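You operate a simulated robot arm through the tools that you are given. There is no shell and no other tool. Be economical: measure what you need, move in short steps, check, and stop when the job is done.

You are at the controls of a simulated robot arm. One attempt, no reset.

Task
Fetch the cool pack from the top of the side table and set it on the window side of the island table. Switch the stirrer switch on. Fetch the ringed bottle from the top of the side table and stand it on the door side of the island table. Switch the pump switch on. Take the white filter from the window side of the island table and leave it on top of the light sensor. Fetch the grey filter and stand it on the top of the side table. Put the green probe box from the window side of the island table on the white tray and the yellow probe box on the shelf under the island table. Do these in any order. Set down upright: ringed bottle, grey filter.

Only the result counts: the job must be done as asked and must still hold three seconds after the hand-in. Knocking over, shifting, dropping, spilling or breaking anything else fails it.

Robot
A 5-joint arm with a two-finger parallel gripper on a trunk, on a base that drives. Base frame: it is fixed to the floor where the robot stands at the start and does not move with it; the origin is under the middle of the robot, x ahead of it, y to its left, z up; the surface under the hand at the start is at about z = 0.74. Readings come in m, degrees, newtons and seconds.
It reaches about 1.134 m from its shoulder. Its first joint turns from -149.0 to 149.0 degrees. Places, roughly: cool pack [0.75, 0, 0.75]; door side of the island table [1.2, 1.3, 0.9]; grey filter (5x5x11 cm) [0.6, 0.4, 1]; light sensor [0.75, 0.75, 1]; probe box [0.5, 0.75, 1]; pump switch [1.1, 0.3, 1]; ringed bottle (9x9x18 cm) [0.7, -0.4, 0.8]; shelf under the island table [0.6, 1.1, 0.3]; stirrer switch [0.4, -0.3, 0.8]; top of the side table [0.6, -0.3, 0.7]; white filter (4x4x3 cm) [0.8, 0.5, 0.9]; white tray (22x17x3 cm) [0.7, 0.8, 0.9]; window side of the island table [0.6, 1.1, 0.9]. Payload 1.57 kg.
The TCP is the grasp point between the finger pads, 0.03 m short of the fingertips. In the tool frame z runs along the fingers and y along their closing line. The gripper opens to 0.11 m. The fingers are 0.024 m wide and 0.012 m thick; the gripper's body (0.048 by 0.112 m) begins 0.078 m behind the TCP.
Orientation is told as [roll, pitch, yaw] about the base's x, y, z axes, in that order, counted from this pose: with the fingers straight down and closing along the base's y, the tool's x points along the base's -x, its y along +y and its z along -z.

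Tools
- The arm moves only by the tool servo_tool. Its argument "deltas" is a list that holds one entry, the list of rows, each a list of 7 numbers: the turn, a rotation vector about the tool's x, y, z in degrees, then the shift along the tool's x, y, z in m, then the finger opening in m, from 0 to 0.11. In form: [[[wx, wy, wz, dx, dy, dz, gripper], ...]]. A call has 1 to 12 rows; each row is the pose to reach, as a shift and turn from the pose commanded when the call began, along the tool's axes at that moment. Rows are played at 5 a second. More than 0.05 m and 8.6 degrees between two rows, or a gripper value outside its range, and nothing of the call is played. A pose out of reach is approached as far as the arm can. The call stops where the force on the tool passes 40 N (or 10 N more than at its start, if that is more) or the arm is blocked; 0.2 s more then pass. Each finger travels about 0.072 m/s and halts on what it meets, pressing with about 27 N; the grip force reading is that of the motor and also rises with nothing between the fingers. The clock runs only during rows and for 0.2 s after the last one: add rows that repeat a pose to give the fingers time. The reply holds the time, the measured pose of the TCP, the force on the tool along the base axes, the opening and the grip force, in the units named above and with some noise, with the torque about the TCP (base axes, N m) and any sound that the robot's microphone picked up.
- Cameras (640 x 400 px; columns grow to the right, rows downward): "scene" is now at [0.0323, 0.1682, 1.7114]; the picture's right is [0.02, -1.00, 0.00], its down [-0.78, -0.02, -0.63] and it looks along [0.63, 0.01, -0.78] (base axes); focal length 263 px, centre (320, 200). "wrist" rides on the gripper at [0.07, 0.016, -0.141] in the tool frame; the picture's right is [-0.23, 0.97, 0.00], its down [-0.85, -0.20, -0.48] and it looks along [-0.47, -0.11, 0.88] (tool axes); focal length 222 px, centre (320, 200). There is no depth. A picture from a camera that has moved, and an enlarged one, comes with that camera's place and axes in the base frame and with its lens.
- camera(camera): a new picture of that camera. No time passes.
- slide_trunk(by): slides the trunk up (or, below 0, down) by that many m; the arm and the scene camera ride with it, the base frame stays. It gives what a move gives, with no picture.
- roll_base(legs): drives the robot by 1 to 6 legs, each [ahead, turn to the left] in m and degrees, along the robot's own axes; the way and the turn of a leg run together, so that a leg with both is an arc; at most 1.5 m and 180 degrees a leg. The arm and the cameras ride along, it lands a little off, and it stops where it bumps. It gives what a move gives.
- turn_head(pan, tilt): turns the head with the scene camera to pan (to the left, within 155 degrees either way) and tilt (down, from -29 to 69), counted from straight ahead of the robot. It gives what a move gives.
- close_up(camera, box): a new picture of the part [left, top, right, bottom] of that camera's present view, enlarged. No time passes.
- job_done(): hands the job in; it is judged then, once.

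Work in short steps. Places have to be worked out from the pictures, the camera data and where the tool is seen: move nearer, look again, correct. Check each grasp and each placing, and mend what went wrong. You have 207 turns and 192 pictures in all, those below and enlarged ones among them. Open the gripper and draw the arm clear of the work before you hand the job in, unless the task says otherwise; then end with one line.

The tools are called by a JSON object that holds its "fn" and its "kwargs". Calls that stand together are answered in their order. servo_tool: Moves the arm, as the interface text tells. Its arguments: {"type":"object","properties":{"deltas":{"type":"array","items":{"type":"array","items":{"type":"array","items":{"type":"number"}}}}},"required":["deltas"]} The other tools are called the same way: slide_trunk (by) slides the trunk up or down; roll_base (legs) drives the base; turn_head (pan, tilt) turns the head that bears the scene camera; camera (camera) takes a picture; close_up (camera, box) takes an enlarged picture of a part of a camera's view; job_done () hands the job in.

At the start:

```text
clock: 0.0
tcp_pos: [0.679, 0.0347, 1.0012]
tool_rot: [0.0, 0.0, 0.2]
contact_force: [-0.4, 0.1, -0.2]
wrist_torque: [-0.01, -0.02, 0.01]
grip_width: 0.1096
grasp_force: 0.0
trunk travel left (down, up): [-0.733, 0.237]
robot x, y, heading: [0.0003, -0.0003, -0.1]
head pan, tilt: [1.2, 50.9]
```

scene: 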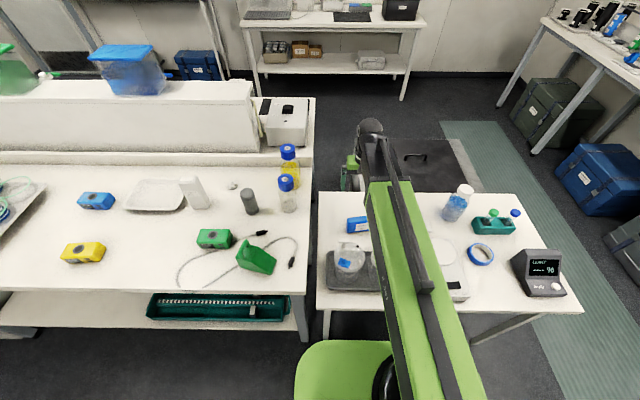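
wrist: 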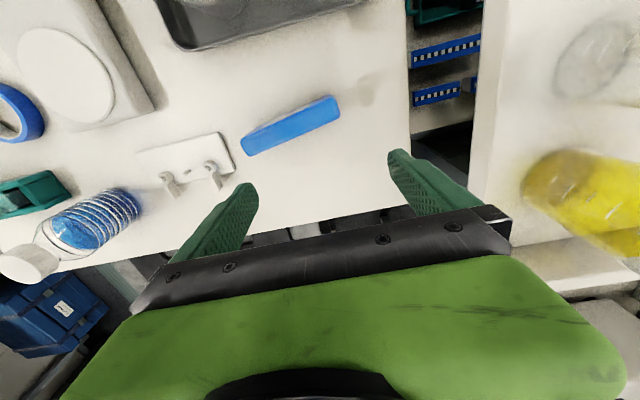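

I'll start with enlarged views to identify the objects.

{"fn": "close_up", "kwargs": {"camera": "scene", "box": [0, 80, 320, 280]}}

{"fn": "close_up", "kwargs": {"camera": "scene", "box": [300, 160, 600, 348]}}

```text
2.00 times, centred on (160, 180) of scene
camera zoom: at [0.0323, 0.1682, 1.7114], right [0.02, -1.0, 0.0], down [-0.78, -0.02, -0.63], along [0.63, 0.01, -0.78], focal length 526 px, centre (640, 240)
```

zoom: 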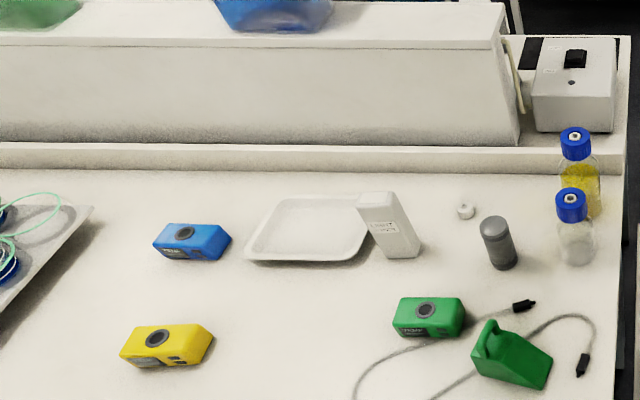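

```text
2.13 times, centred on (450, 254) of scene
camera zoom: at [0.0323, 0.1682, 1.7114], right [0.02, -1.0, 0.0], down [-0.78, -0.02, -0.63], along [0.63, 0.01, -0.78], focal length 560 px, centre (43, 85)
```

zoom: 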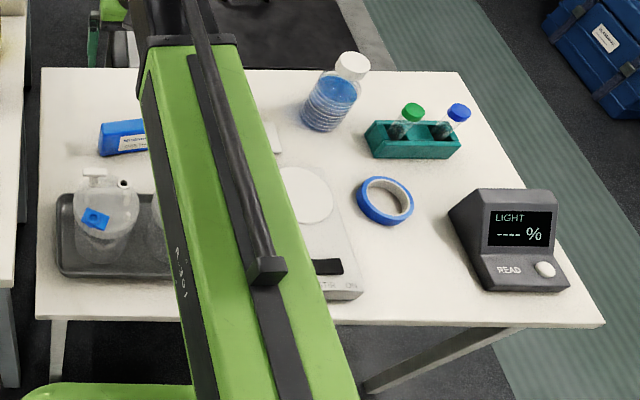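

Cool pack appears near [0.667, -0.012], long axis about 7° off y. I turn the tool 83° about its axis and lower halfway, above it.

{"fn": "servo_tool", "kwargs": {"deltas": [[[0, 0, 8.3, 0.002, -0.005, 0.01, 0.11], [0, 0, 16.6, 0.003, -0.01, 0.02, 0.11], [0, 0, 24.9, 0.004, -0.015, 0.03, 0.11], [0, 0, 33.2, 0.005, -0.02, 0.04, 0.11], [0, 0, 41.5, 0.006, -0.025, 0.05, 0.11], [0, 0, 49.8, 0.008, -0.03, 0.06, 0.11], [0, 0, 58.1, 0.01, -0.035, 0.07, 0.11], [0, 0, 66.4, 0.011, -0.04, 0.08, 0.11], [0, 0, 74.7, 0.012, -0.045, 0.09, 0.11], [0, 0, 83, 0.012, -0.047, 0.1, 0.11]]]}}

{"fn": "camera", "kwargs": {"camera": "wrist"}}

{"fn": "camera", "kwargs": {"camera": "scene"}}

```text
clock: 2.2
tcp_pos: [0.6668, -0.0108, 1.0]
tool_rot: [0.0, 0.0, -82.9]
contact_force: [0.2, -0.2, 0.5]
wrist_torque: [0.02, -0.02, 0.0]
grip_width: 0.1102
grasp_force: 0.1
out of reach, approached as far as the arm can: row 1, 2, 3, 4, 5, 6, 7, 8, 9, 10
trunk travel left (down, up): [-0.733, 0.237]
robot x, y, heading: [0.0001, -0.0044, -0.2]
head pan, tilt: [1.2, 50.9]
```

```text
187 pictures are left
camera wrist: at [0.675, 0.0604, 1.1416], right [0.99, -0.11, 0.0], down [-0.09, -0.87, 0.48], along [-0.05, -0.48, -0.88], focal length 222 px, centre (320, 200)
```

wrist: 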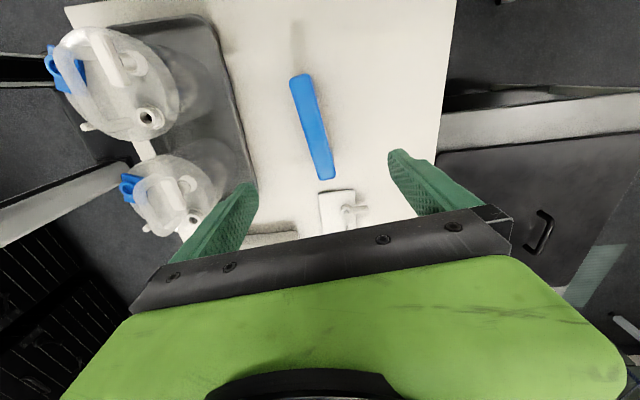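

```text
186 pictures are left
camera scene: at [0.0323, 0.1682, 1.7114], right [0.02, -1.0, 0.0], down [-0.78, -0.02, -0.63], along [0.63, 0.01, -0.78], focal length 263 px, centre (320, 200)
```

scene: 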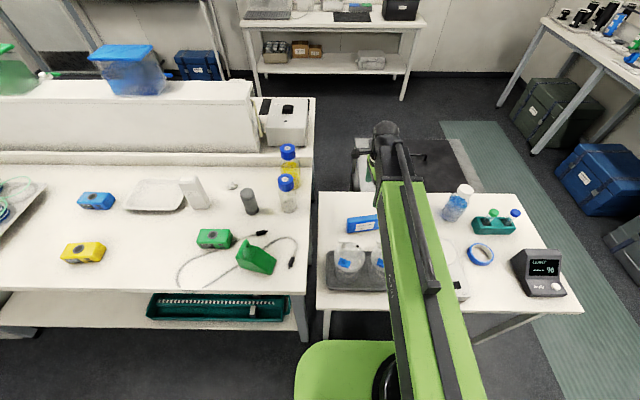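

The arm is at its lowest for this trunk height, so I lower the trunk 0.12 and look again.

{"fn": "slide_trunk", "kwargs": {"by": -0.12}}

{"fn": "camera", "kwargs": {"camera": "wrist"}}

{"fn": "camera", "kwargs": {"camera": "scene"}}

```text
clock: 3.7
tcp_pos: [0.6677, -0.0101, 0.8797]
tool_rot: [0.0, 0.0, -82.8]
contact_force: [0.4, 0.3, 0.8]
wrist_torque: [0.0, 0.01, -0.02]
grip_width: 0.11
grasp_force: 0.1
trunk travel left (down, up): [-0.613, 0.357]
robot x, y, heading: [0.0033, -0.0059, 0.2]
head pan, tilt: [1.2, 50.9]
```

```text
185 pictures are left
camera wrist: at [0.6748, 0.0604, 1.0217], right [0.99, -0.1, 0.0], down [-0.09, -0.87, 0.48], along [-0.05, -0.48, -0.88], focal length 222 px, centre (320, 200)
```

wrist: 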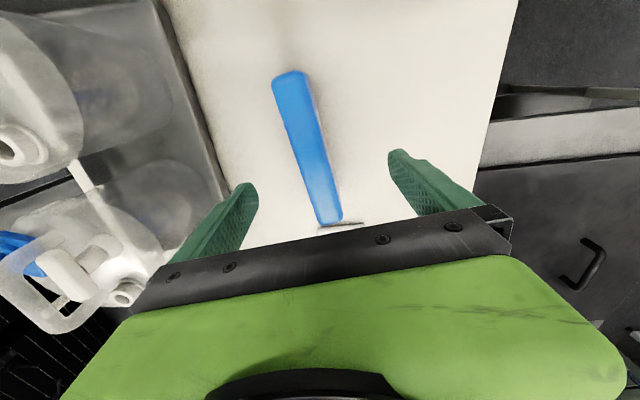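

```text
184 pictures are left
camera scene: at [0.0323, 0.1682, 1.5915], right [0.02, -1.0, 0.0], down [-0.78, -0.02, -0.63], along [0.63, 0.01, -0.78], focal length 263 px, centre (320, 200)
```

scene: 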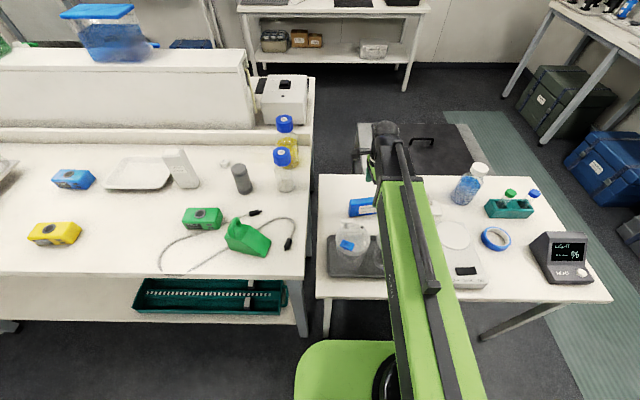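

Comparing both views, the pack stands on edge with its top at z≈0.825 and its centre at about [0.661, -0.005]. I centre on it, narrow the fingers a little, then lower the trunk.

{"fn": "servo_tool", "kwargs": {"deltas": [[[0, 0, 0, 0.006, -0.006, 0, 0.08], [0, 0, 0, 0.006, -0.006, 0, 0.08]]]}}

{"fn": "slide_trunk", "kwargs": {"by": -0.04}}

{"fn": "camera", "kwargs": {"camera": "wrist"}}

```text
clock: 4.3
tcp_pos: [0.6603, -0.0055, 0.8813]
tool_rot: [0.0, 0.0, -82.8]
contact_force: [0.0, -0.2, 0.0]
wrist_torque: [0.01, 0.01, 0.01]
grip_width: 0.0799
grasp_force: 0.0
trunk travel left (down, up): [-0.613, 0.357]
robot x, y, heading: [0.0014, -0.0022, 0.0]
head pan, tilt: [1.2, 50.9]
```

```text
clock: 5.1
tcp_pos: [0.6597, -0.0056, 0.8402]
tool_rot: [0.0, 0.0, -82.7]
contact_force: [-0.4, -0.4, -0.4]
wrist_torque: [-0.02, 0.02, -0.02]
grip_width: 0.08
grasp_force: 0.1
trunk travel left (down, up): [-0.573, 0.397]
robot x, y, heading: [0.0009, -0.0051, -0.1]
head pan, tilt: [1.2, 50.9]
```

```text
183 pictures are left
camera wrist: at [0.668, 0.0657, 0.9816], right [0.99, -0.1, 0.0], down [-0.09, -0.87, 0.48], along [-0.05, -0.48, -0.88], focal length 222 px, centre (320, 200)
```

wrist: 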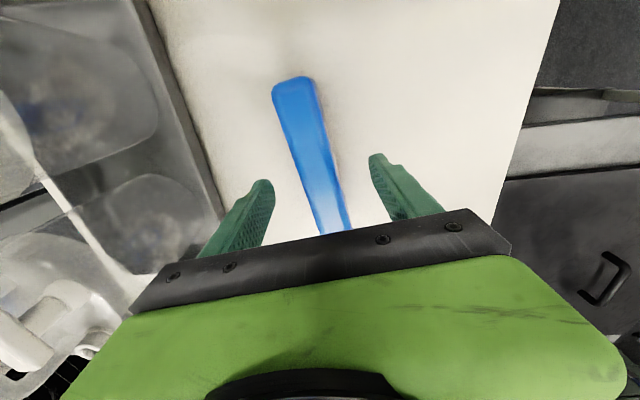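

Well centred between the fingers; lower 5 cm more and close.

{"fn": "slide_trunk", "kwargs": {"by": -0.05}}

{"fn": "servo_tool", "kwargs": {"deltas": [[[0, 0, 0, 0, 0, 0, 0.05], [0, 0, 0, 0, 0, 0, 0.02], [0, 0, 0, 0, 0, 0, 0.01], [0, 0, 0, 0, 0, 0, 0.01], [0, 0, 0, 0, 0, 0, 0.01]]]}}

```text
clock: 6.0
tcp_pos: [0.6597, -0.0052, 0.7902]
tool_rot: [0.0, -0.1, -82.9]
contact_force: [0.5, 0.3, 0.5]
wrist_torque: [-0.02, 0.0, 0.0]
grip_width: 0.0799
grasp_force: 0.1
trunk travel left (down, up): [-0.523, 0.447]
robot x, y, heading: [0.0033, -0.0059, -0.0]
head pan, tilt: [1.2, 50.9]
```

```text
clock: 7.2
tcp_pos: [0.6598, -0.0059, 0.79]
tool_rot: [-0.1, 0.0, -82.7]
contact_force: [1.3, -0.4, 2.3]
wrist_torque: [0.1, 0.03, -0.08]
grip_width: 0.03
grasp_force: 26.5
trunk travel left (down, up): [-0.523, 0.447]
robot x, y, heading: [0.0005, -0.0055, -0.3]
head pan, tilt: [1.2, 50.9]
```

The pack is held. Raise the trunk 0.40 to clear the island's objects.

{"fn": "slide_trunk", "kwargs": {"by": 0.4}}

{"fn": "camera", "kwargs": {"camera": "scene"}}

{"fn": "camera", "kwargs": {"camera": "wrist"}}

```text
clock: 11.1
tcp_pos: [0.6607, -0.005, 1.1889]
tool_rot: [0.0, 0.0, -82.9]
contact_force: [-0.7, 0.6, -3.2]
wrist_torque: [-0.03, 0.01, 0.01]
grip_width: 0.0296
grasp_force: 26.4
trunk travel left (down, up): [-0.923, 0.047]
robot x, y, heading: [-0.0009, -0.0044, -0.1]
head pan, tilt: [1.2, 50.9]
```

```text
182 pictures are left
camera scene: at [0.0327, 0.1682, 1.9014], right [0.02, -1.0, 0.0], down [-0.78, -0.02, -0.63], along [0.63, 0.01, -0.78], focal length 263 px, centre (320, 200)
```

scene: 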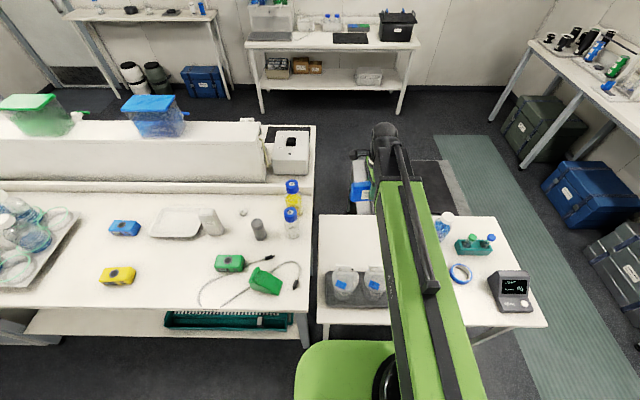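

```text
181 pictures are left
camera wrist: at [0.6683, 0.0657, 1.3314], right [0.99, -0.1, 0.0], down [-0.09, -0.87, 0.48], along [-0.05, -0.48, -0.88], focal length 222 px, centre (320, 200)
```

wrist: 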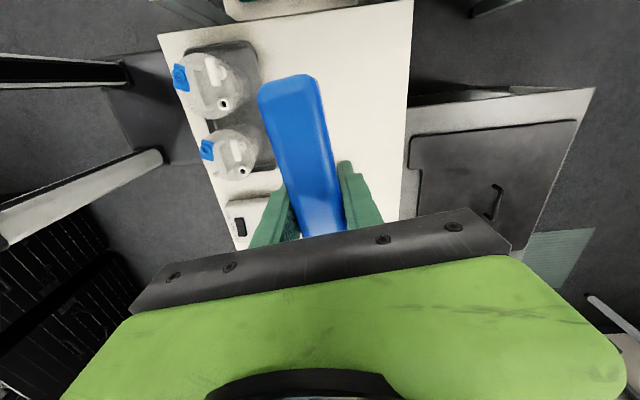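

The table is at about z≈0.9; free space on the window side near [0.46, 0.74]. I swing the pack over there at height.

{"fn": "servo_tool", "kwargs": {"deltas": [[[0, 0, 0, 0.047, -0.0065, 0, 0.01], [0, 0, 0, 0.094, -0.013, 0, 0.01], [0, 0, 0, 0.141, -0.0195, 0, 0.01], [0, 0, 0, 0.188, -0.026, 0, 0.01], [0, 0, 0, 0.235, -0.0325, 0, 0.01], [0, 0, 0, 0.282, -0.039, 0, 0.01], [0, 0, 0, 0.329, -0.0455, 0, 0.01], [0, 0, 0, 0.376, -0.052, 0, 0.01], [0, 0, 0, 0.423, -0.0585, 0, 0.01], [0, 0, 0, 0.47, -0.065, 0, 0.01], [0, 0, 0, 0.517, -0.0715, 0, 0.01], [0, 0, 0, 0.564, -0.078, 0, 0.01]]]}}

{"fn": "servo_tool", "kwargs": {"deltas": [[[0, 0, 0, 0.047, -0.0065, 0, 0.01], [0, 0, 0, 0.094, -0.013, 0, 0.01], [0, 0, 0, 0.141, -0.0195, 0, 0.01], [0, 0, 0, 0.188, -0.026, 0, 0.01], [0, 0, 0, 0.2, -0.027, 0, 0.01], [0, 0, 0, 0.2, -0.027, 0, 0.01]]]}}

{"fn": "camera", "kwargs": {"camera": "scene"}}

{"fn": "camera", "kwargs": {"camera": "wrist"}}

```text
clock: 13.7
tcp_pos: [0.513, 0.5456, 1.1889]
tool_rot: [-0.1, -0.1, -82.9]
contact_force: [-0.1, 0.2, -3.5]
wrist_torque: [0.01, 0.03, 0.02]
grip_width: 0.0297
grasp_force: 27.1
trunk travel left (down, up): [-0.923, 0.047]
robot x, y, heading: [-0.0024, -0.001, -0.3]
head pan, tilt: [1.2, 50.9]
```

```text
clock: 15.1
tcp_pos: [0.4595, 0.7404, 1.19]
tool_rot: [0.0, 0.1, -82.9]
contact_force: [-0.1, 0.7, -3.0]
wrist_torque: [0.06, 0.01, 0.01]
grip_width: 0.0297
grasp_force: 27.3
trunk travel left (down, up): [-0.923, 0.047]
robot x, y, heading: [-0.0015, -0.0006, -0.3]
head pan, tilt: [1.2, 50.9]
```

```text
180 pictures are left
camera scene: at [0.0325, 0.1687, 1.9014], right [0.02, -1.0, 0.0], down [-0.78, -0.02, -0.63], along [0.63, 0.01, -0.78], focal length 263 px, centre (320, 200)
```

scene: 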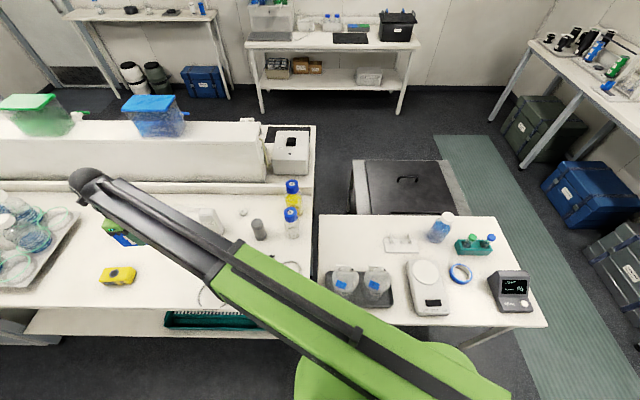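

```text
179 pictures are left
camera wrist: at [0.4674, 0.8115, 1.3313], right [0.99, -0.1, 0.0], down [-0.09, -0.87, 0.48], along [-0.05, -0.48, -0.88], focal length 222 px, centre (320, 200)
```

wrist: 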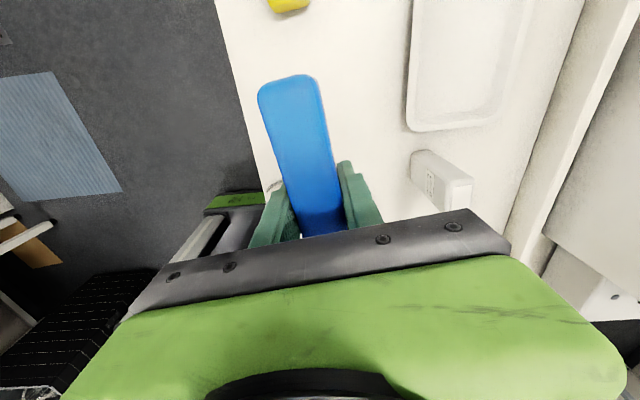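

Position is clear. Lower by 0.20 and check.

{"fn": "slide_trunk", "kwargs": {"by": -0.2}}

{"fn": "camera", "kwargs": {"camera": "wrist"}}

{"fn": "camera", "kwargs": {"camera": "scene"}}

```text
clock: 17.2
tcp_pos: [0.4594, 0.7394, 0.9892]
tool_rot: [0.0, -0.1, -82.8]
contact_force: [-0.7, 0.1, -4.3]
wrist_torque: [0.02, -0.01, 0.0]
grip_width: 0.0299
grasp_force: 26.9
trunk travel left (down, up): [-0.723, 0.247]
robot x, y, heading: [0.001, -0.0097, -0.4]
head pan, tilt: [1.2, 50.9]
```

```text
178 pictures are left
camera wrist: at [0.4675, 0.8112, 1.1314], right [0.99, -0.1, 0.0], down [-0.09, -0.87, 0.48], along [-0.05, -0.48, -0.88], focal length 222 px, centre (320, 200)
```

wrist: 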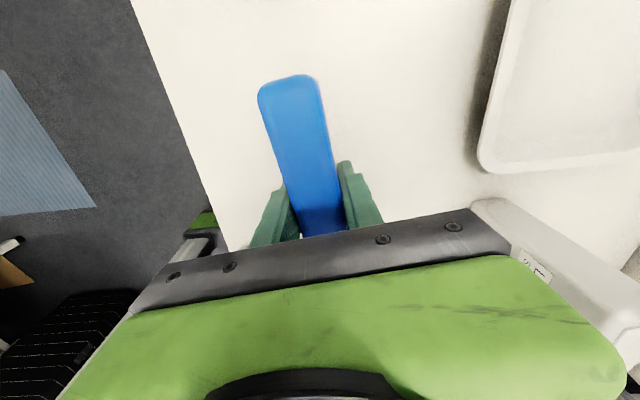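

```text
177 pictures are left
camera scene: at [0.0324, 0.1686, 1.7014], right [0.02, -1.0, 0.0], down [-0.78, -0.02, -0.63], along [0.63, 0.01, -0.78], focal length 263 px, centre (320, 200)
```

scene: 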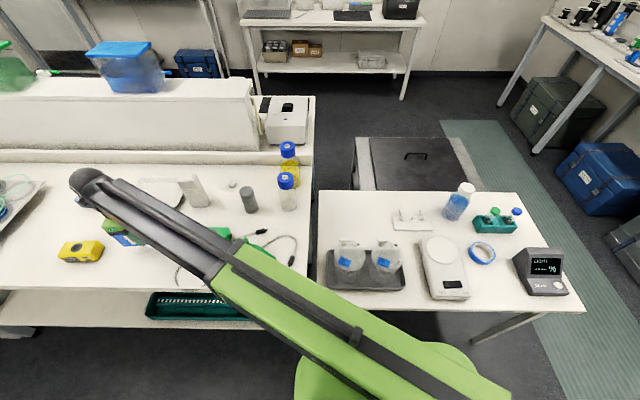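

Clear of the sensor. Continue lowering in small steps until contact.

{"fn": "slide_trunk", "kwargs": {"by": -0.03}}

{"fn": "slide_trunk", "kwargs": {"by": -0.01}}

```text
clock: 18.0
tcp_pos: [0.46, 0.7401, 0.9603]
tool_rot: [0.0, -0.1, -82.8]
contact_force: [-0.5, 0.0, -3.1]
wrist_torque: [0.03, -0.02, 0.01]
grip_width: 0.03
grasp_force: 27.4
trunk travel left (down, up): [-0.693, 0.277]
robot x, y, heading: [-0.0002, -0.0046, -0.1]
head pan, tilt: [1.2, 50.9]
```

```text
clock: 18.6
tcp_pos: [0.4583, 0.7396, 0.9495]
tool_rot: [0.0, -0.1, -82.8]
contact_force: [-0.6, 0.9, -2.4]
wrist_torque: [0.11, 0.02, 0.05]
grip_width: 0.0298
grasp_force: 26.8
trunk travel left (down, up): [-0.683, 0.287]
robot x, y, heading: [0.0005, -0.0044, -0.2]
head pan, tilt: [1.2, 50.9]
```

No contact yet; continue in small steps.

{"fn": "slide_trunk", "kwargs": {"by": -0.006}}

{"fn": "slide_trunk", "kwargs": {"by": -0.005}}

```text
clock: 19.0
tcp_pos: [0.46, 0.74, 0.9493]
tool_rot: [0.3, 0.2, -82.8]
contact_force: [-2.2, 0.5, 19.4]
wrist_torque: [-0.37, 0.4, 0.05]
grip_width: 0.0298
grasp_force: 27.2
trunk travel left (down, up): [-0.681, 0.289]
robot x, y, heading: [-0.0024, -0.0053, -0.1]
head pan, tilt: [1.2, 50.9]
stopped: the force on the tool passed its limit at 53 N (the readings are from after the stop); the commanded pose is now the measured one
```

```text
clock: 19.3
tcp_pos: [0.4595, 0.7419, 0.9477]
tool_rot: [0.2, 0.2, -82.7]
contact_force: [-3.5, -2.5, 14.6]
wrist_torque: [-0.14, 0.44, -0.02]
grip_width: 0.0296
grasp_force: 26.4
trunk travel left (down, up): [-0.68, 0.29]
robot x, y, heading: [-0.0028, -0.0052, -0.4]
head pan, tilt: [1.2, 50.9]
stopped: the force on the tool passed its limit at 53 N (the readings are from after the stop); the commanded pose is now the measured one
```

The pack is on the table (surface about z=0.90). Release and lift.

{"fn": "servo_tool", "kwargs": {"deltas": [[[0, 0, 0, 0, 0, 0, 0.04], [0, 0, 0, 0, 0, 0, 0.06], [0, 0, 0, 0, 0, 0, 0.08], [0, 0, 0, 0, 0, 0, 0.08]]]}}

{"fn": "slide_trunk", "kwargs": {"by": 0.2}}

{"fn": "camera", "kwargs": {"camera": "wrist"}}

```text
clock: 20.3
tcp_pos: [0.4608, 0.7415, 0.9466]
tool_rot: [0.3, 0.2, -82.8]
contact_force: [-0.2, -0.1, 0.0]
wrist_torque: [0.04, -0.01, -0.01]
grip_width: 0.0798
grasp_force: 0.0
trunk travel left (down, up): [-0.68, 0.29]
robot x, y, heading: [0.0004, -0.0045, -0.4]
head pan, tilt: [1.2, 50.9]
```

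```text
clock: 22.5
tcp_pos: [0.4604, 0.7413, 1.147]
tool_rot: [0.3, 0.2, -82.8]
contact_force: [0.4, -0.5, 0.1]
wrist_torque: [0.01, -0.01, -0.01]
grip_width: 0.0799
grasp_force: 0.1
trunk travel left (down, up): [-0.88, 0.09]
robot x, y, heading: [0.0017, -0.0042, 0.0]
head pan, tilt: [1.2, 50.9]
```

```text
176 pictures are left
camera wrist: at [0.4679, 0.8123, 1.2886], right [0.99, -0.1, 0.0], down [-0.09, -0.88, 0.47], along [-0.05, -0.47, -0.88], focal length 222 px, centre (320, 200)
```

wrist: 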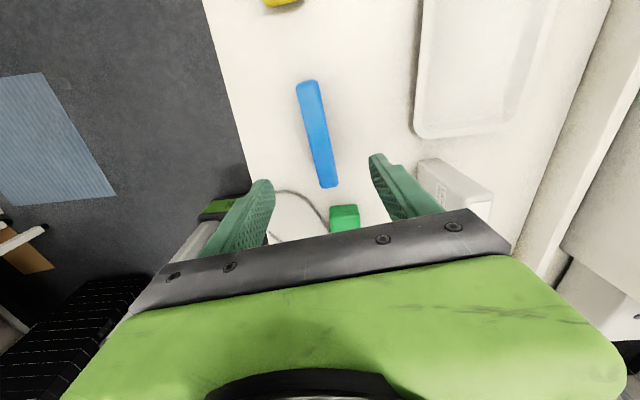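

The pack stands well. Next, look at the white filter and light sensor by shifting the wrist in +x.

{"fn": "servo_tool", "kwargs": {"deltas": [[[0, 0, 0, -0.008, 0.045, 0, 0.08], [0, 0, 0, -0.016, 0.09, 0, 0.08], [0, 0, 0, -0.024, 0.135, 0, 0.08], [0, 0, 0, -0.032, 0.18, 0, 0.08], [0, 0, 0, -0.038, 0.22, 0, 0.08]]]}}

{"fn": "camera", "kwargs": {"camera": "wrist"}}

{"fn": "camera", "kwargs": {"camera": "scene"}}

```text
clock: 23.7
tcp_pos: [0.6331, 0.6781, 1.1477]
tool_rot: [0.4, 0.3, -82.9]
contact_force: [-0.9, 0.4, 0.6]
wrist_torque: [-0.01, -0.02, -0.01]
grip_width: 0.0799
grasp_force: 0.0
out of reach, approached as far as the arm can: row 3, 4, 5
trunk travel left (down, up): [-0.88, 0.09]
robot x, y, heading: [-0.0006, -0.0056, -0.4]
head pan, tilt: [1.2, 50.9]
```

```text
175 pictures are left
camera wrist: at [0.6407, 0.7482, 1.2889], right [0.99, -0.1, 0.01], down [-0.09, -0.88, 0.47], along [-0.04, -0.47, -0.88], focal length 222 px, centre (320, 200)
```

wrist: 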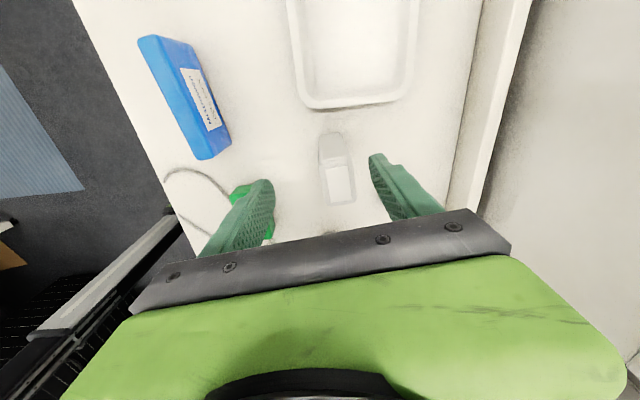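

```text
174 pictures are left
camera scene: at [0.0326, 0.168, 1.8583], right [0.02, -1.0, 0.0], down [-0.78, -0.02, -0.63], along [0.63, 0.01, -0.78], focal length 263 px, centre (320, 200)
```

scene: 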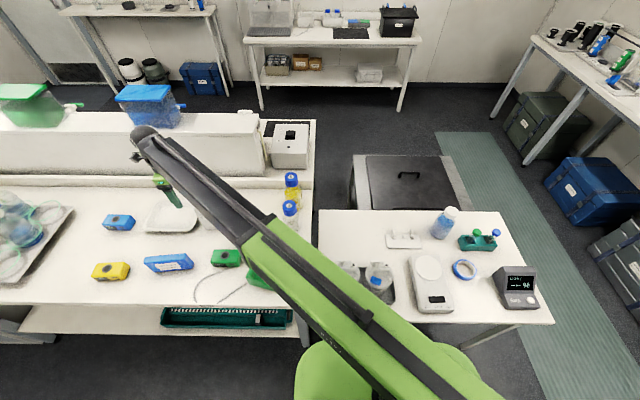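

Reach with fingers down ends at about 0.93 m radius. I look down at the base to judge how it may drive.

{"fn": "turn_head", "kwargs": {"pan": 0, "tilt": 69}}

{"fn": "camera", "kwargs": {"camera": "scene"}}

{"fn": "turn_head", "kwargs": {"pan": 90, "tilt": 55}}

{"fn": "camera", "kwargs": {"camera": "scene"}}

```text
clock: 24.5
tcp_pos: [0.634, 0.678, 1.1466]
tool_rot: [0.3, 0.2, -82.9]
contact_force: [0.3, 0.7, -0.1]
wrist_torque: [0.02, 0.0, 0.0]
grip_width: 0.0801
grasp_force: 0.0
trunk travel left (down, up): [-0.88, 0.09]
robot x, y, heading: [-0.0008, -0.0046, -0.2]
head pan, tilt: [0.0, 68.8]
```

```text
173 pictures are left
camera scene: at [0.0122, 0.1667, 1.8375], right [0.0, -1.0, 0.0], down [-0.93, 0.0, -0.36], along [0.36, 0.0, -0.93], focal length 263 px, centre (320, 200)
```

scene: 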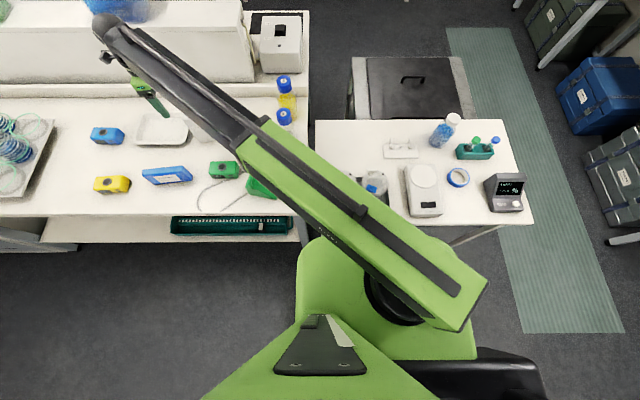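

```text
clock: 26.1
tcp_pos: [0.6324, 0.6783, 1.148]
tool_rot: [0.3, 0.3, -82.8]
contact_force: [0.2, 0.5, 0.8]
wrist_torque: [0.0, -0.01, -0.01]
grip_width: 0.0799
grasp_force: 0.0
trunk travel left (down, up): [-0.88, 0.09]
robot x, y, heading: [-0.0013, -0.0022, -0.2]
head pan, tilt: [90.0, 55.0]
```

```text
172 pictures are left
camera scene: at [-0.0438, 0.2389, 1.8529], right [1.0, 0.0, 0.0], down [0.0, -0.82, -0.57], along [0.0, 0.57, -0.82], focal length 263 px, centre (320, 200)
```

scene: 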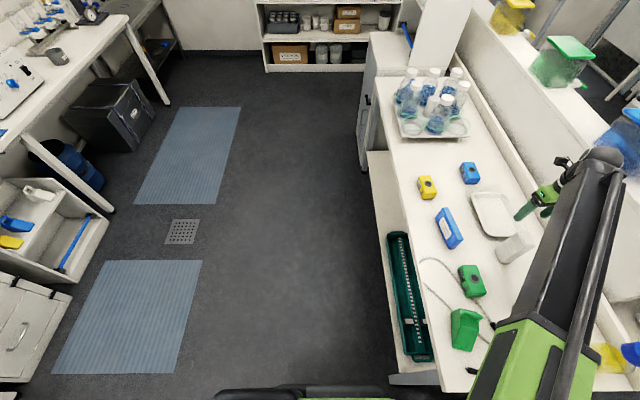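

The base edge is about 0.24 m from its middle. I'll fold the arm forward, then move the robot left along the island: back, turn, drive, turn back.

{"fn": "slide_trunk", "kwargs": {"by": 0.08}}

{"fn": "servo_tool", "kwargs": {"deltas": [[[0, 0, 0, -0.045, -0.018, 0, 0.08], [0, 0, 0, -0.09, -0.036, 0, 0.08], [0, 0, 0, -0.135, -0.054, 0, 0.08], [0, 0, 0, -0.18, -0.072, 0, 0.08], [0, 0, 0, -0.225, -0.09, 0, 0.08], [0, 0, 0, -0.27, -0.108, 0, 0.08], [0, 0, 0, -0.315, -0.126, 0, 0.08], [0, 0, 0, -0.36, -0.144, 0, 0.08], [0, 0, 0, -0.405, -0.162, 0, 0.08], [0, 0, 0, -0.45, -0.18, 0, 0.08], [0, 0, 0, -0.495, -0.198, 0, 0.08], [0, 0, 0, -0.54, -0.216, 0, 0.08]]]}}

{"fn": "roll_base", "kwargs": {"legs": [[-0.35, 0]]}}

{"fn": "camera", "kwargs": {"camera": "scene"}}

```text
clock: 27.3
tcp_pos: [0.6339, 0.6786, 1.2279]
tool_rot: [0.4, 0.2, -82.8]
contact_force: [1.0, -0.4, -0.7]
wrist_torque: [-0.02, -0.01, -0.01]
grip_width: 0.08
grasp_force: 0.1
trunk travel left (down, up): [-0.96, 0.01]
robot x, y, heading: [0.0012, -0.0037, -0.2]
head pan, tilt: [90.0, 55.0]
```

```text
clock: 29.9
tcp_pos: [0.5569, 0.1348, 1.2268]
tool_rot: [0.2, 0.4, -82.7]
contact_force: [0.8, 0.6, -0.6]
wrist_torque: [0.02, 0.03, -0.03]
grip_width: 0.0799
grasp_force: 0.1
out of reach, approached as far as the arm can: row 9, 10, 11, 12
trunk travel left (down, up): [-0.96, 0.01]
robot x, y, heading: [0.0015, -0.004, 0.1]
head pan, tilt: [90.0, 55.0]
```

```text
clock: 32.2
tcp_pos: [0.2046, 0.1354, 1.2267]
tool_rot: [0.2, 0.4, -82.8]
contact_force: [0.5, 0.3, 0.5]
wrist_torque: [0.0, -0.01, -0.04]
grip_width: 0.0797
grasp_force: 0.0
trunk travel left (down, up): [-0.96, 0.01]
robot x, y, heading: [-0.3504, -0.004, -0.1]
head pan, tilt: [90.0, 55.0]
```

```text
171 pictures are left
camera scene: at [-0.396, 0.2391, 1.9329], right [1.0, 0.0, 0.0], down [0.0, -0.82, -0.57], along [0.0, 0.57, -0.82], focal length 263 px, centre (320, 200)
```

scene: 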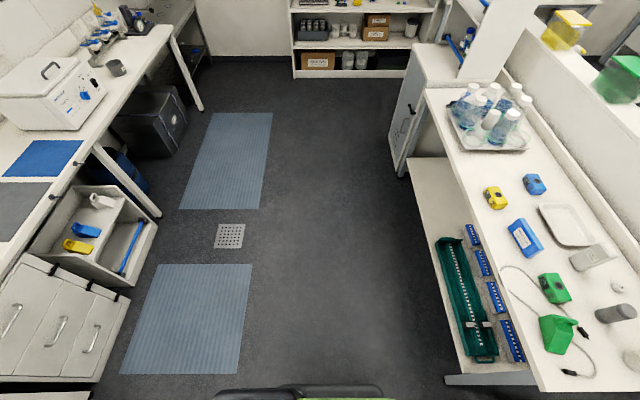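

Now turn left, drive along the island, turn back and approach (staying clear of the protruding shelf).

{"fn": "roll_base", "kwargs": {"legs": [[0, 90], [0.65, 0], [0, -90], [0.22, 0]]}}

{"fn": "turn_head", "kwargs": {"pan": 0, "tilt": 60}}

{"fn": "camera", "kwargs": {"camera": "scene"}}

```text
clock: 44.7
tcp_pos: [0.432, 0.7798, 1.2263]
tool_rot: [0.2, 0.2, -83.7]
contact_force: [1.6, 0.8, -0.3]
wrist_torque: [-0.07, -0.01, 0.01]
grip_width: 0.0801
grasp_force: 0.0
trunk travel left (down, up): [-0.96, 0.01]
robot x, y, heading: [-0.1237, 0.6296, -0.4]
head pan, tilt: [90.0, 55.0]
```

```text
clock: 46.4
tcp_pos: [0.4312, 0.779, 1.2259]
tool_rot: [0.2, 0.3, -83.5]
contact_force: [0.6, 0.1, -0.1]
wrist_torque: [0.02, -0.01, -0.04]
grip_width: 0.0802
grasp_force: 0.1
trunk travel left (down, up): [-0.96, 0.01]
robot x, y, heading: [-0.1264, 0.6303, -0.2]
head pan, tilt: [0.0, 60.0]
```

```text
170 pictures are left
camera scene: at [-0.1041, 0.8002, 1.9269], right [0.0, -1.0, 0.0], down [-0.87, 0.0, -0.5], along [0.5, 0.0, -0.87], focal length 263 px, centre (320, 200)
```

scene: 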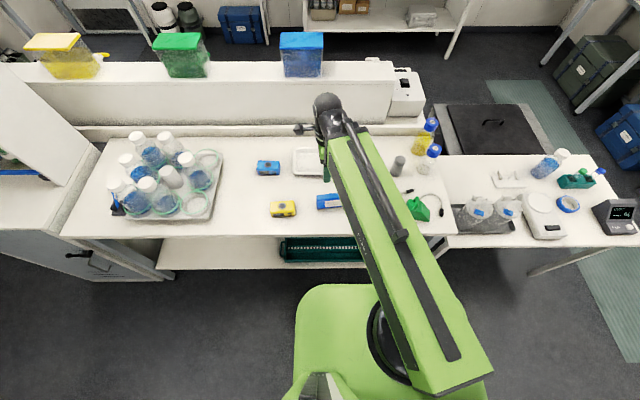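

Robot is at [-0.13, 0.63]. Move the wrist camera over the sensor and filter area.

{"fn": "servo_tool", "kwargs": {"deltas": [[[0, 0, 0, -0.018, 0.044, 0, 0.08], [0, 0, 0, -0.036, 0.088, 0, 0.08], [0, 0, 0, -0.054, 0.132, 0, 0.08], [0, 0, 0, -0.072, 0.176, 0, 0.08], [0, 0, 0, -0.09, 0.22, 0, 0.08], [0, 0, 0, -0.11, 0.259, 0, 0.08]]]}}

{"fn": "camera", "kwargs": {"camera": "wrist"}}

{"fn": "camera", "kwargs": {"camera": "scene"}}

```text
clock: 47.8
tcp_pos: [0.6991, 0.6982, 1.2261]
tool_rot: [0.2, 0.4, -83.6]
contact_force: [0.2, -0.1, -0.8]
wrist_torque: [0.03, -0.04, 0.01]
grip_width: 0.0799
grasp_force: 0.0
trunk travel left (down, up): [-0.96, 0.01]
robot x, y, heading: [-0.1309, 0.6267, -0.2]
head pan, tilt: [0.0, 60.0]
```

```text
169 pictures are left
camera wrist: at [0.7082, 0.7689, 1.3684], right [0.99, -0.12, 0.0], down [-0.1, -0.87, 0.47], along [-0.05, -0.47, -0.88], focal length 222 px, centre (320, 200)
```

wrist: 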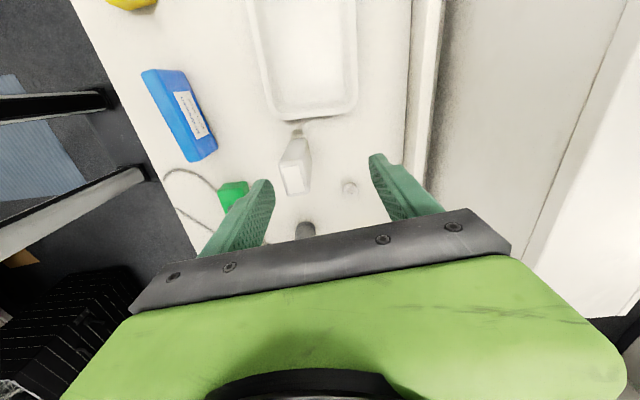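

```text
168 pictures are left
camera scene: at [-0.1032, 0.7999, 1.9269], right [0.0, -1.0, 0.0], down [-0.87, 0.0, -0.5], along [0.5, 0.0, -0.87], focal length 263 px, centre (320, 200)
```

scene: 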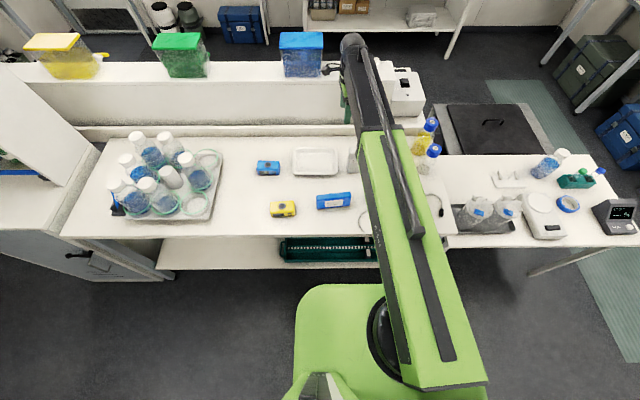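

{"fn": "close_up", "kwargs": {"camera": "wrist", "box": [230, 100, 390, 200]}}

```text
4.00 times, centred on (310, 150) of wrist
camera zoom: at [0.7082, 0.7689, 1.3684], right [0.99, -0.12, 0.0], down [-0.1, -0.87, 0.47], along [-0.05, -0.47, -0.88], focal length 888 px, centre (360, 400)
```

zoom: 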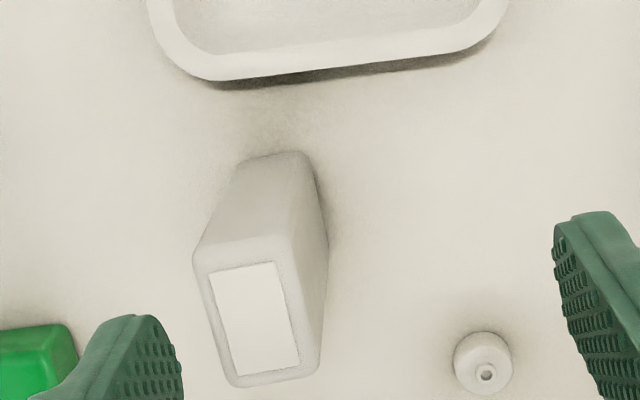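

The sensor's top is at z≈1.04, centre about [0.653, 0.634]; the filter about [0.752, 0.550]. Move above the filter and lower part-way.

{"fn": "servo_tool", "kwargs": {"deltas": [[[0, 0, 0, -0.04, 0.01, 0, 0.08], [0, 0, 0, -0.08, 0.02, 0, 0.08], [0, 0, 0, -0.12, 0.03, 0, 0.08], [0, 0, 0, -0.153, 0.036, 0, 0.08], [0, 0, 0, -0.153, 0.036, 0, 0.08]]]}}

{"fn": "slide_trunk", "kwargs": {"by": -0.17}}

{"fn": "camera", "kwargs": {"camera": "wrist"}}

```text
clock: 49.0
tcp_pos: [0.7524, 0.5506, 1.228]
tool_rot: [0.2, 0.3, -83.6]
contact_force: [0.1, -1.5, -0.3]
wrist_torque: [-0.05, -0.01, 0.03]
grip_width: 0.0797
grasp_force: 0.1
trunk travel left (down, up): [-0.96, 0.01]
robot x, y, heading: [-0.1275, 0.629, -0.2]
head pan, tilt: [0.0, 60.0]
```

```text
clock: 50.9
tcp_pos: [0.7523, 0.5499, 1.0571]
tool_rot: [0.2, 0.2, -83.5]
contact_force: [0.2, -1.2, 0.1]
wrist_torque: [0.02, 0.0, 0.01]
grip_width: 0.0801
grasp_force: 0.1
trunk travel left (down, up): [-0.79, 0.18]
robot x, y, heading: [-0.1266, 0.6296, -0.2]
head pan, tilt: [0.0, 60.0]
```

```text
166 pictures are left
camera wrist: at [0.7611, 0.6214, 1.1989], right [0.99, -0.12, 0.0], down [-0.1, -0.87, 0.47], along [-0.05, -0.47, -0.88], focal length 222 px, centre (320, 200)
```

wrist: 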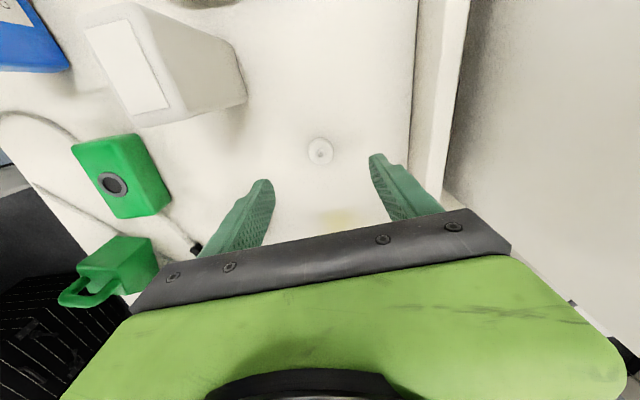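

Aim is within a few mm; nudge y by -4 mm, lower to grasp height and close.

{"fn": "servo_tool", "kwargs": {"deltas": [[[0, 0, 0, -0.004, 0, 0, 0.08], [0, 0, 0, -0.004, 0, 0, 0.08]]]}}

{"fn": "slide_trunk", "kwargs": {"by": -0.1}}

{"fn": "camera", "kwargs": {"camera": "wrist"}}

```text
clock: 51.5
tcp_pos: [0.7527, 0.5469, 1.0568]
tool_rot: [0.2, 0.3, -83.7]
contact_force: [-0.4, -0.4, 0.1]
wrist_torque: [0.02, 0.0, 0.0]
grip_width: 0.0798
grasp_force: 0.0
trunk travel left (down, up): [-0.79, 0.18]
robot x, y, heading: [-0.1247, 0.6304, -0.4]
head pan, tilt: [0.0, 60.0]
```

```text
clock: 52.8
tcp_pos: [0.7538, 0.5473, 0.9572]
tool_rot: [0.2, 0.5, -83.6]
contact_force: [0.4, 0.2, -0.2]
wrist_torque: [-0.03, 0.01, 0.0]
grip_width: 0.0801
grasp_force: 0.1
trunk travel left (down, up): [-0.69, 0.28]
robot x, y, heading: [-0.1314, 0.6302, -0.3]
head pan, tilt: [0.0, 60.0]
```

```text
165 pictures are left
camera wrist: at [0.7615, 0.6174, 1.0989], right [0.99, -0.12, 0.0], down [-0.1, -0.87, 0.47], along [-0.05, -0.47, -0.88], focal length 222 px, centre (320, 200)
```

wrist: 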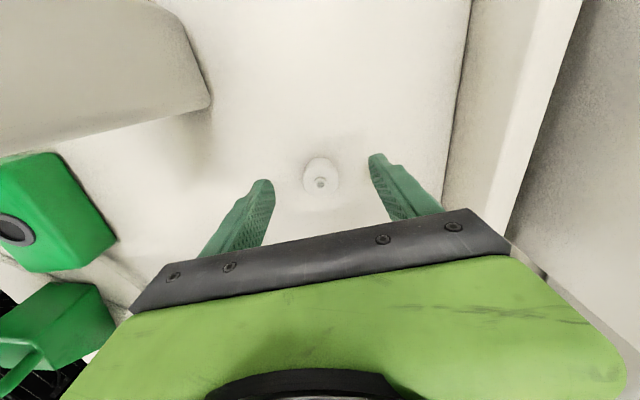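

Aligned. Lower 2 cm and close.

{"fn": "slide_trunk", "kwargs": {"by": -0.02}}

{"fn": "servo_tool", "kwargs": {"deltas": [[[0, 0, 0, 0, 0, 0, 0.05], [0, 0, 0, 0, 0, 0, 0.03], [0, 0, 0, 0, 0, 0, 0.02], [0, 0, 0, 0, 0, 0, 0.02], [0, 0, 0, 0, 0, 0, 0.02]]]}}

{"fn": "slide_trunk", "kwargs": {"by": 0.25}}

{"fn": "camera", "kwargs": {"camera": "wrist"}}

```text
clock: 53.5
tcp_pos: [0.7522, 0.5475, 0.9375]
tool_rot: [0.2, 0.3, -83.6]
contact_force: [0.3, -0.4, 0.3]
wrist_torque: [-0.04, 0.02, 0.04]
grip_width: 0.0798
grasp_force: 0.1
trunk travel left (down, up): [-0.67, 0.3]
robot x, y, heading: [-0.125, 0.6257, -0.1]
head pan, tilt: [0.0, 60.0]
```

```text
clock: 54.7
tcp_pos: [0.7527, 0.5479, 0.9372]
tool_rot: [0.1, 0.3, -83.6]
contact_force: [0.0, 0.2, 0.7]
wrist_torque: [0.0, -0.03, 0.03]
grip_width: 0.0268
grasp_force: 27.5
trunk travel left (down, up): [-0.67, 0.3]
robot x, y, heading: [-0.1304, 0.6286, -0.1]
head pan, tilt: [0.0, 60.0]
```

```text
clock: 57.3
tcp_pos: [0.7526, 0.5471, 1.1875]
tool_rot: [0.2, 0.3, -83.7]
contact_force: [-0.6, 0.7, -0.4]
wrist_torque: [0.02, 0.0, -0.02]
grip_width: 0.0264
grasp_force: 27.1
trunk travel left (down, up): [-0.92, 0.05]
robot x, y, heading: [-0.1274, 0.6284, -0.2]
head pan, tilt: [0.0, 60.0]
```

```text
164 pictures are left
camera wrist: at [0.7616, 0.6175, 1.3287], right [0.99, -0.12, 0.0], down [-0.1, -0.87, 0.47], along [-0.05, -0.47, -0.88], focal length 222 px, centre (320, 200)
```

wrist: 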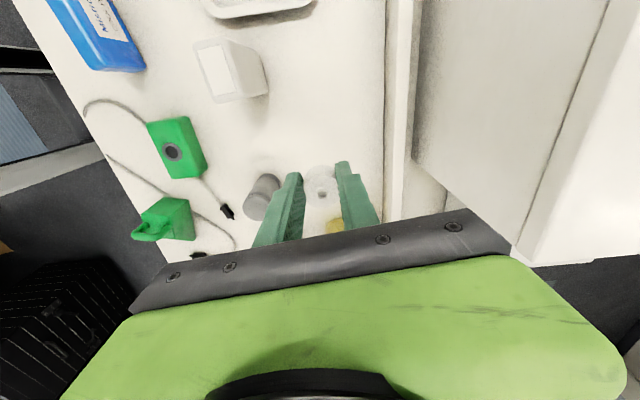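

Filter held. Zoom in for its offset in the grip and the sensor's position.

{"fn": "close_up", "kwargs": {"camera": "wrist", "box": [190, 30, 390, 240]}}

```text
1.90 times, centred on (290, 135) of wrist
camera zoom: at [0.7616, 0.6175, 1.3287], right [0.99, -0.12, 0.0], down [-0.1, -0.87, 0.47], along [-0.05, -0.47, -0.88], focal length 423 px, centre (377, 324)
```

zoom: 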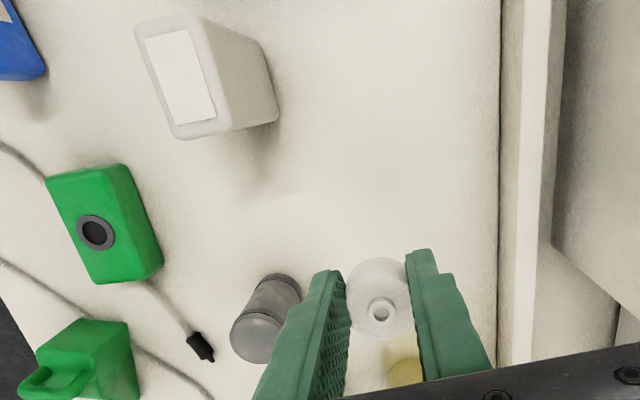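

Filter is centred in the grip. Move it above the sensor top at about [0.651, 0.637].

{"fn": "servo_tool", "kwargs": {"deltas": [[[0, 0, 0, 0.034, -0.03, 0, 0.02], [0, 0, 0, 0.068, -0.06, 0, 0.02], [0, 0, 0, 0.101, -0.091, 0, 0.02], [0, 0, 0, 0.101, -0.091, 0, 0.02]]]}}

{"fn": "slide_trunk", "kwargs": {"by": -0.06}}

{"fn": "close_up", "kwargs": {"camera": "wrist", "box": [220, 80, 420, 240]}}

{"fn": "close_up", "kwargs": {"camera": "scene", "box": [280, 100, 440, 220]}}

```text
clock: 58.3
tcp_pos: [0.6518, 0.637, 1.1865]
tool_rot: [0.2, 0.2, -83.5]
contact_force: [0.6, 0.2, -0.9]
wrist_torque: [0.02, -0.01, 0.02]
grip_width: 0.0268
grasp_force: 27.2
trunk travel left (down, up): [-0.92, 0.05]
robot x, y, heading: [-0.1257, 0.6259, -0.2]
head pan, tilt: [0.0, 60.0]
```

```text
clock: 59.3
tcp_pos: [0.6521, 0.637, 1.1264]
tool_rot: [0.3, 0.3, -83.7]
contact_force: [0.9, 0.2, -0.3]
wrist_torque: [-0.01, 0.01, 0.03]
grip_width: 0.0298
grasp_force: 27.3
trunk travel left (down, up): [-0.86, 0.11]
robot x, y, heading: [-0.1298, 0.6302, -0.1]
head pan, tilt: [0.0, 60.0]
```

```text
2.50 times, centred on (320, 160) of wrist
camera zoom: at [0.6598, 0.7073, 1.2689], right [0.99, -0.12, 0.0], down [-0.1, -0.87, 0.47], along [-0.05, -0.47, -0.88], focal length 555 px, centre (320, 300)
```

zoom: 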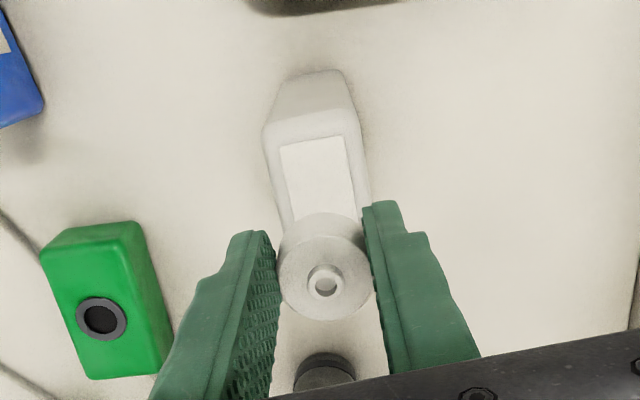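

```text
3.33 times, centred on (360, 160) of scene
camera zoom: at [-0.1042, 0.8002, 1.8269], right [0.0, -1.0, 0.0], down [-0.87, 0.0, -0.5], along [0.5, 0.0, -0.87], focal length 877 px, centre (187, 333)
```

zoom: 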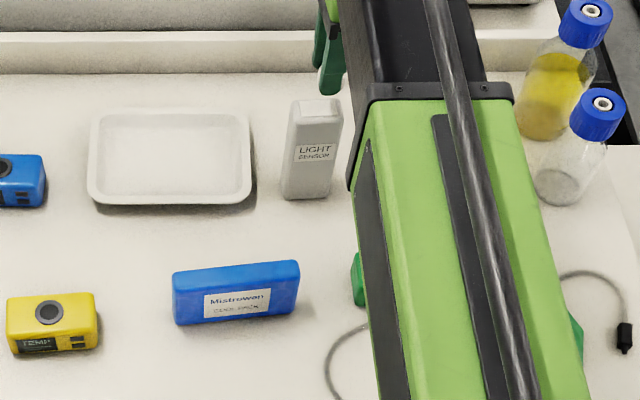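

Well aligned over the sensor. Lower in small steps to contact (expected at TCP z≈1.076).

{"fn": "slide_trunk", "kwargs": {"by": -0.042}}

{"fn": "close_up", "kwargs": {"camera": "wrist", "box": [220, 80, 420, 240]}}

```text
clock: 60.1
tcp_pos: [0.6506, 0.6369, 1.0856]
tool_rot: [0.2, 0.2, -83.6]
contact_force: [1.1, 0.2, 9.0]
wrist_torque: [-0.08, -0.04, 0.03]
grip_width: 0.0298
grasp_force: 26.8
trunk travel left (down, up): [-0.818, 0.152]
robot x, y, heading: [-0.1285, 0.6282, -0.4]
head pan, tilt: [0.0, 60.0]
```

```text
2.50 times, centred on (320, 160) of wrist
camera zoom: at [0.6597, 0.7073, 1.2272], right [0.99, -0.12, 0.0], down [-0.1, -0.87, 0.47], along [-0.05, -0.47, -0.88], focal length 555 px, centre (320, 300)
```

zoom: 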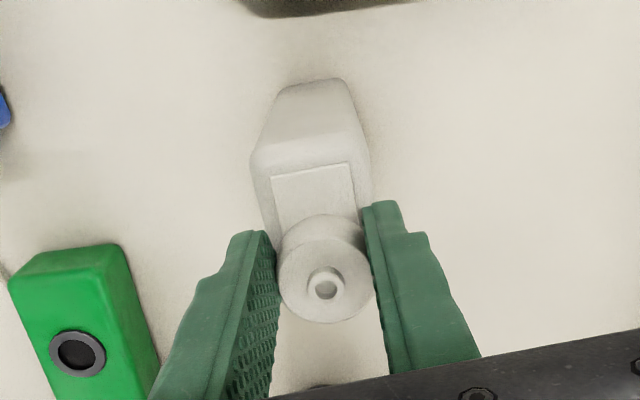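

Contact reached (9 N). Release gently and rise.

{"fn": "servo_tool", "kwargs": {"deltas": [[[0, 0, 0, 0, 0, 0, 0.035], [0, 0, 0, 0, 0, 0, 0.045], [0, 0, 0, 0, 0, 0, 0.06], [0, 0, 0, 0, 0, 0, 0.07], [0, 0, 0, 0, 0, 0, 0.07]]]}}

{"fn": "slide_trunk", "kwargs": {"by": 0.1}}

{"fn": "camera", "kwargs": {"camera": "wrist"}}

```text
clock: 61.3
tcp_pos: [0.6517, 0.6378, 1.0855]
tool_rot: [0.2, 0.3, -83.6]
contact_force: [0.4, -0.2, -0.3]
wrist_torque: [-0.01, 0.01, -0.02]
grip_width: 0.0697
grasp_force: 0.1
trunk travel left (down, up): [-0.818, 0.152]
robot x, y, heading: [-0.1264, 0.6282, -0.6]
head pan, tilt: [0.0, 60.0]
```

```text
clock: 62.7
tcp_pos: [0.6509, 0.6365, 1.1859]
tool_rot: [0.1, 0.3, -83.5]
contact_force: [-0.4, -0.2, 0.3]
wrist_torque: [0.02, 0.03, -0.01]
grip_width: 0.0701
grasp_force: 0.0
trunk travel left (down, up): [-0.918, 0.052]
robot x, y, heading: [-0.1231, 0.6278, -0.4]
head pan, tilt: [0.0, 60.0]
```

```text
159 pictures are left
camera wrist: at [0.6599, 0.7074, 1.3268], right [0.99, -0.12, 0.0], down [-0.1, -0.87, 0.47], along [-0.05, -0.47, -0.88], focal length 222 px, centre (320, 200)
```

wrist: 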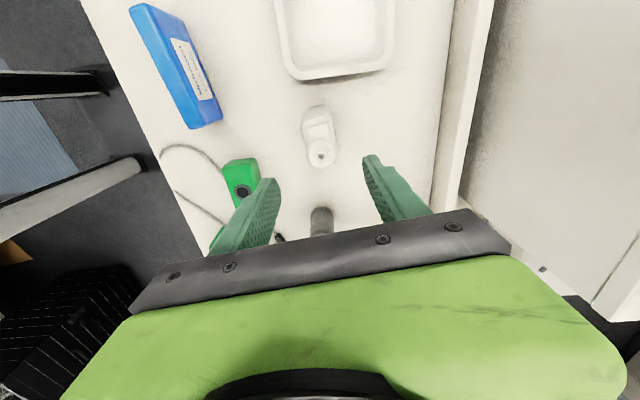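

{"fn": "close_up", "kwargs": {"camera": "wrist", "box": [260, 80, 380, 180]}}

```text
4.00 times, centred on (320, 130) of wrist
camera zoom: at [0.6599, 0.7074, 1.3268], right [0.99, -0.12, 0.0], down [-0.1, -0.87, 0.47], along [-0.05, -0.47, -0.88], focal length 888 px, centre (320, 480)
```

zoom: 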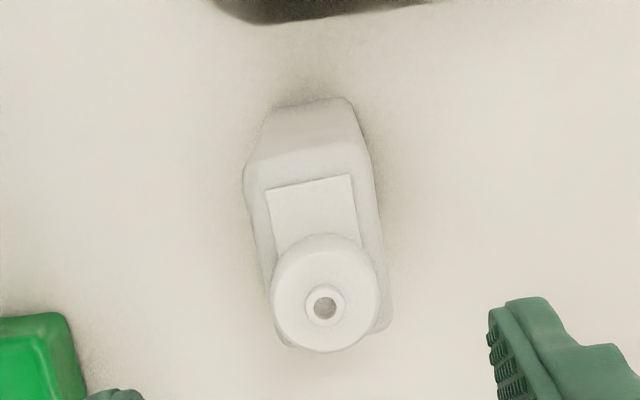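

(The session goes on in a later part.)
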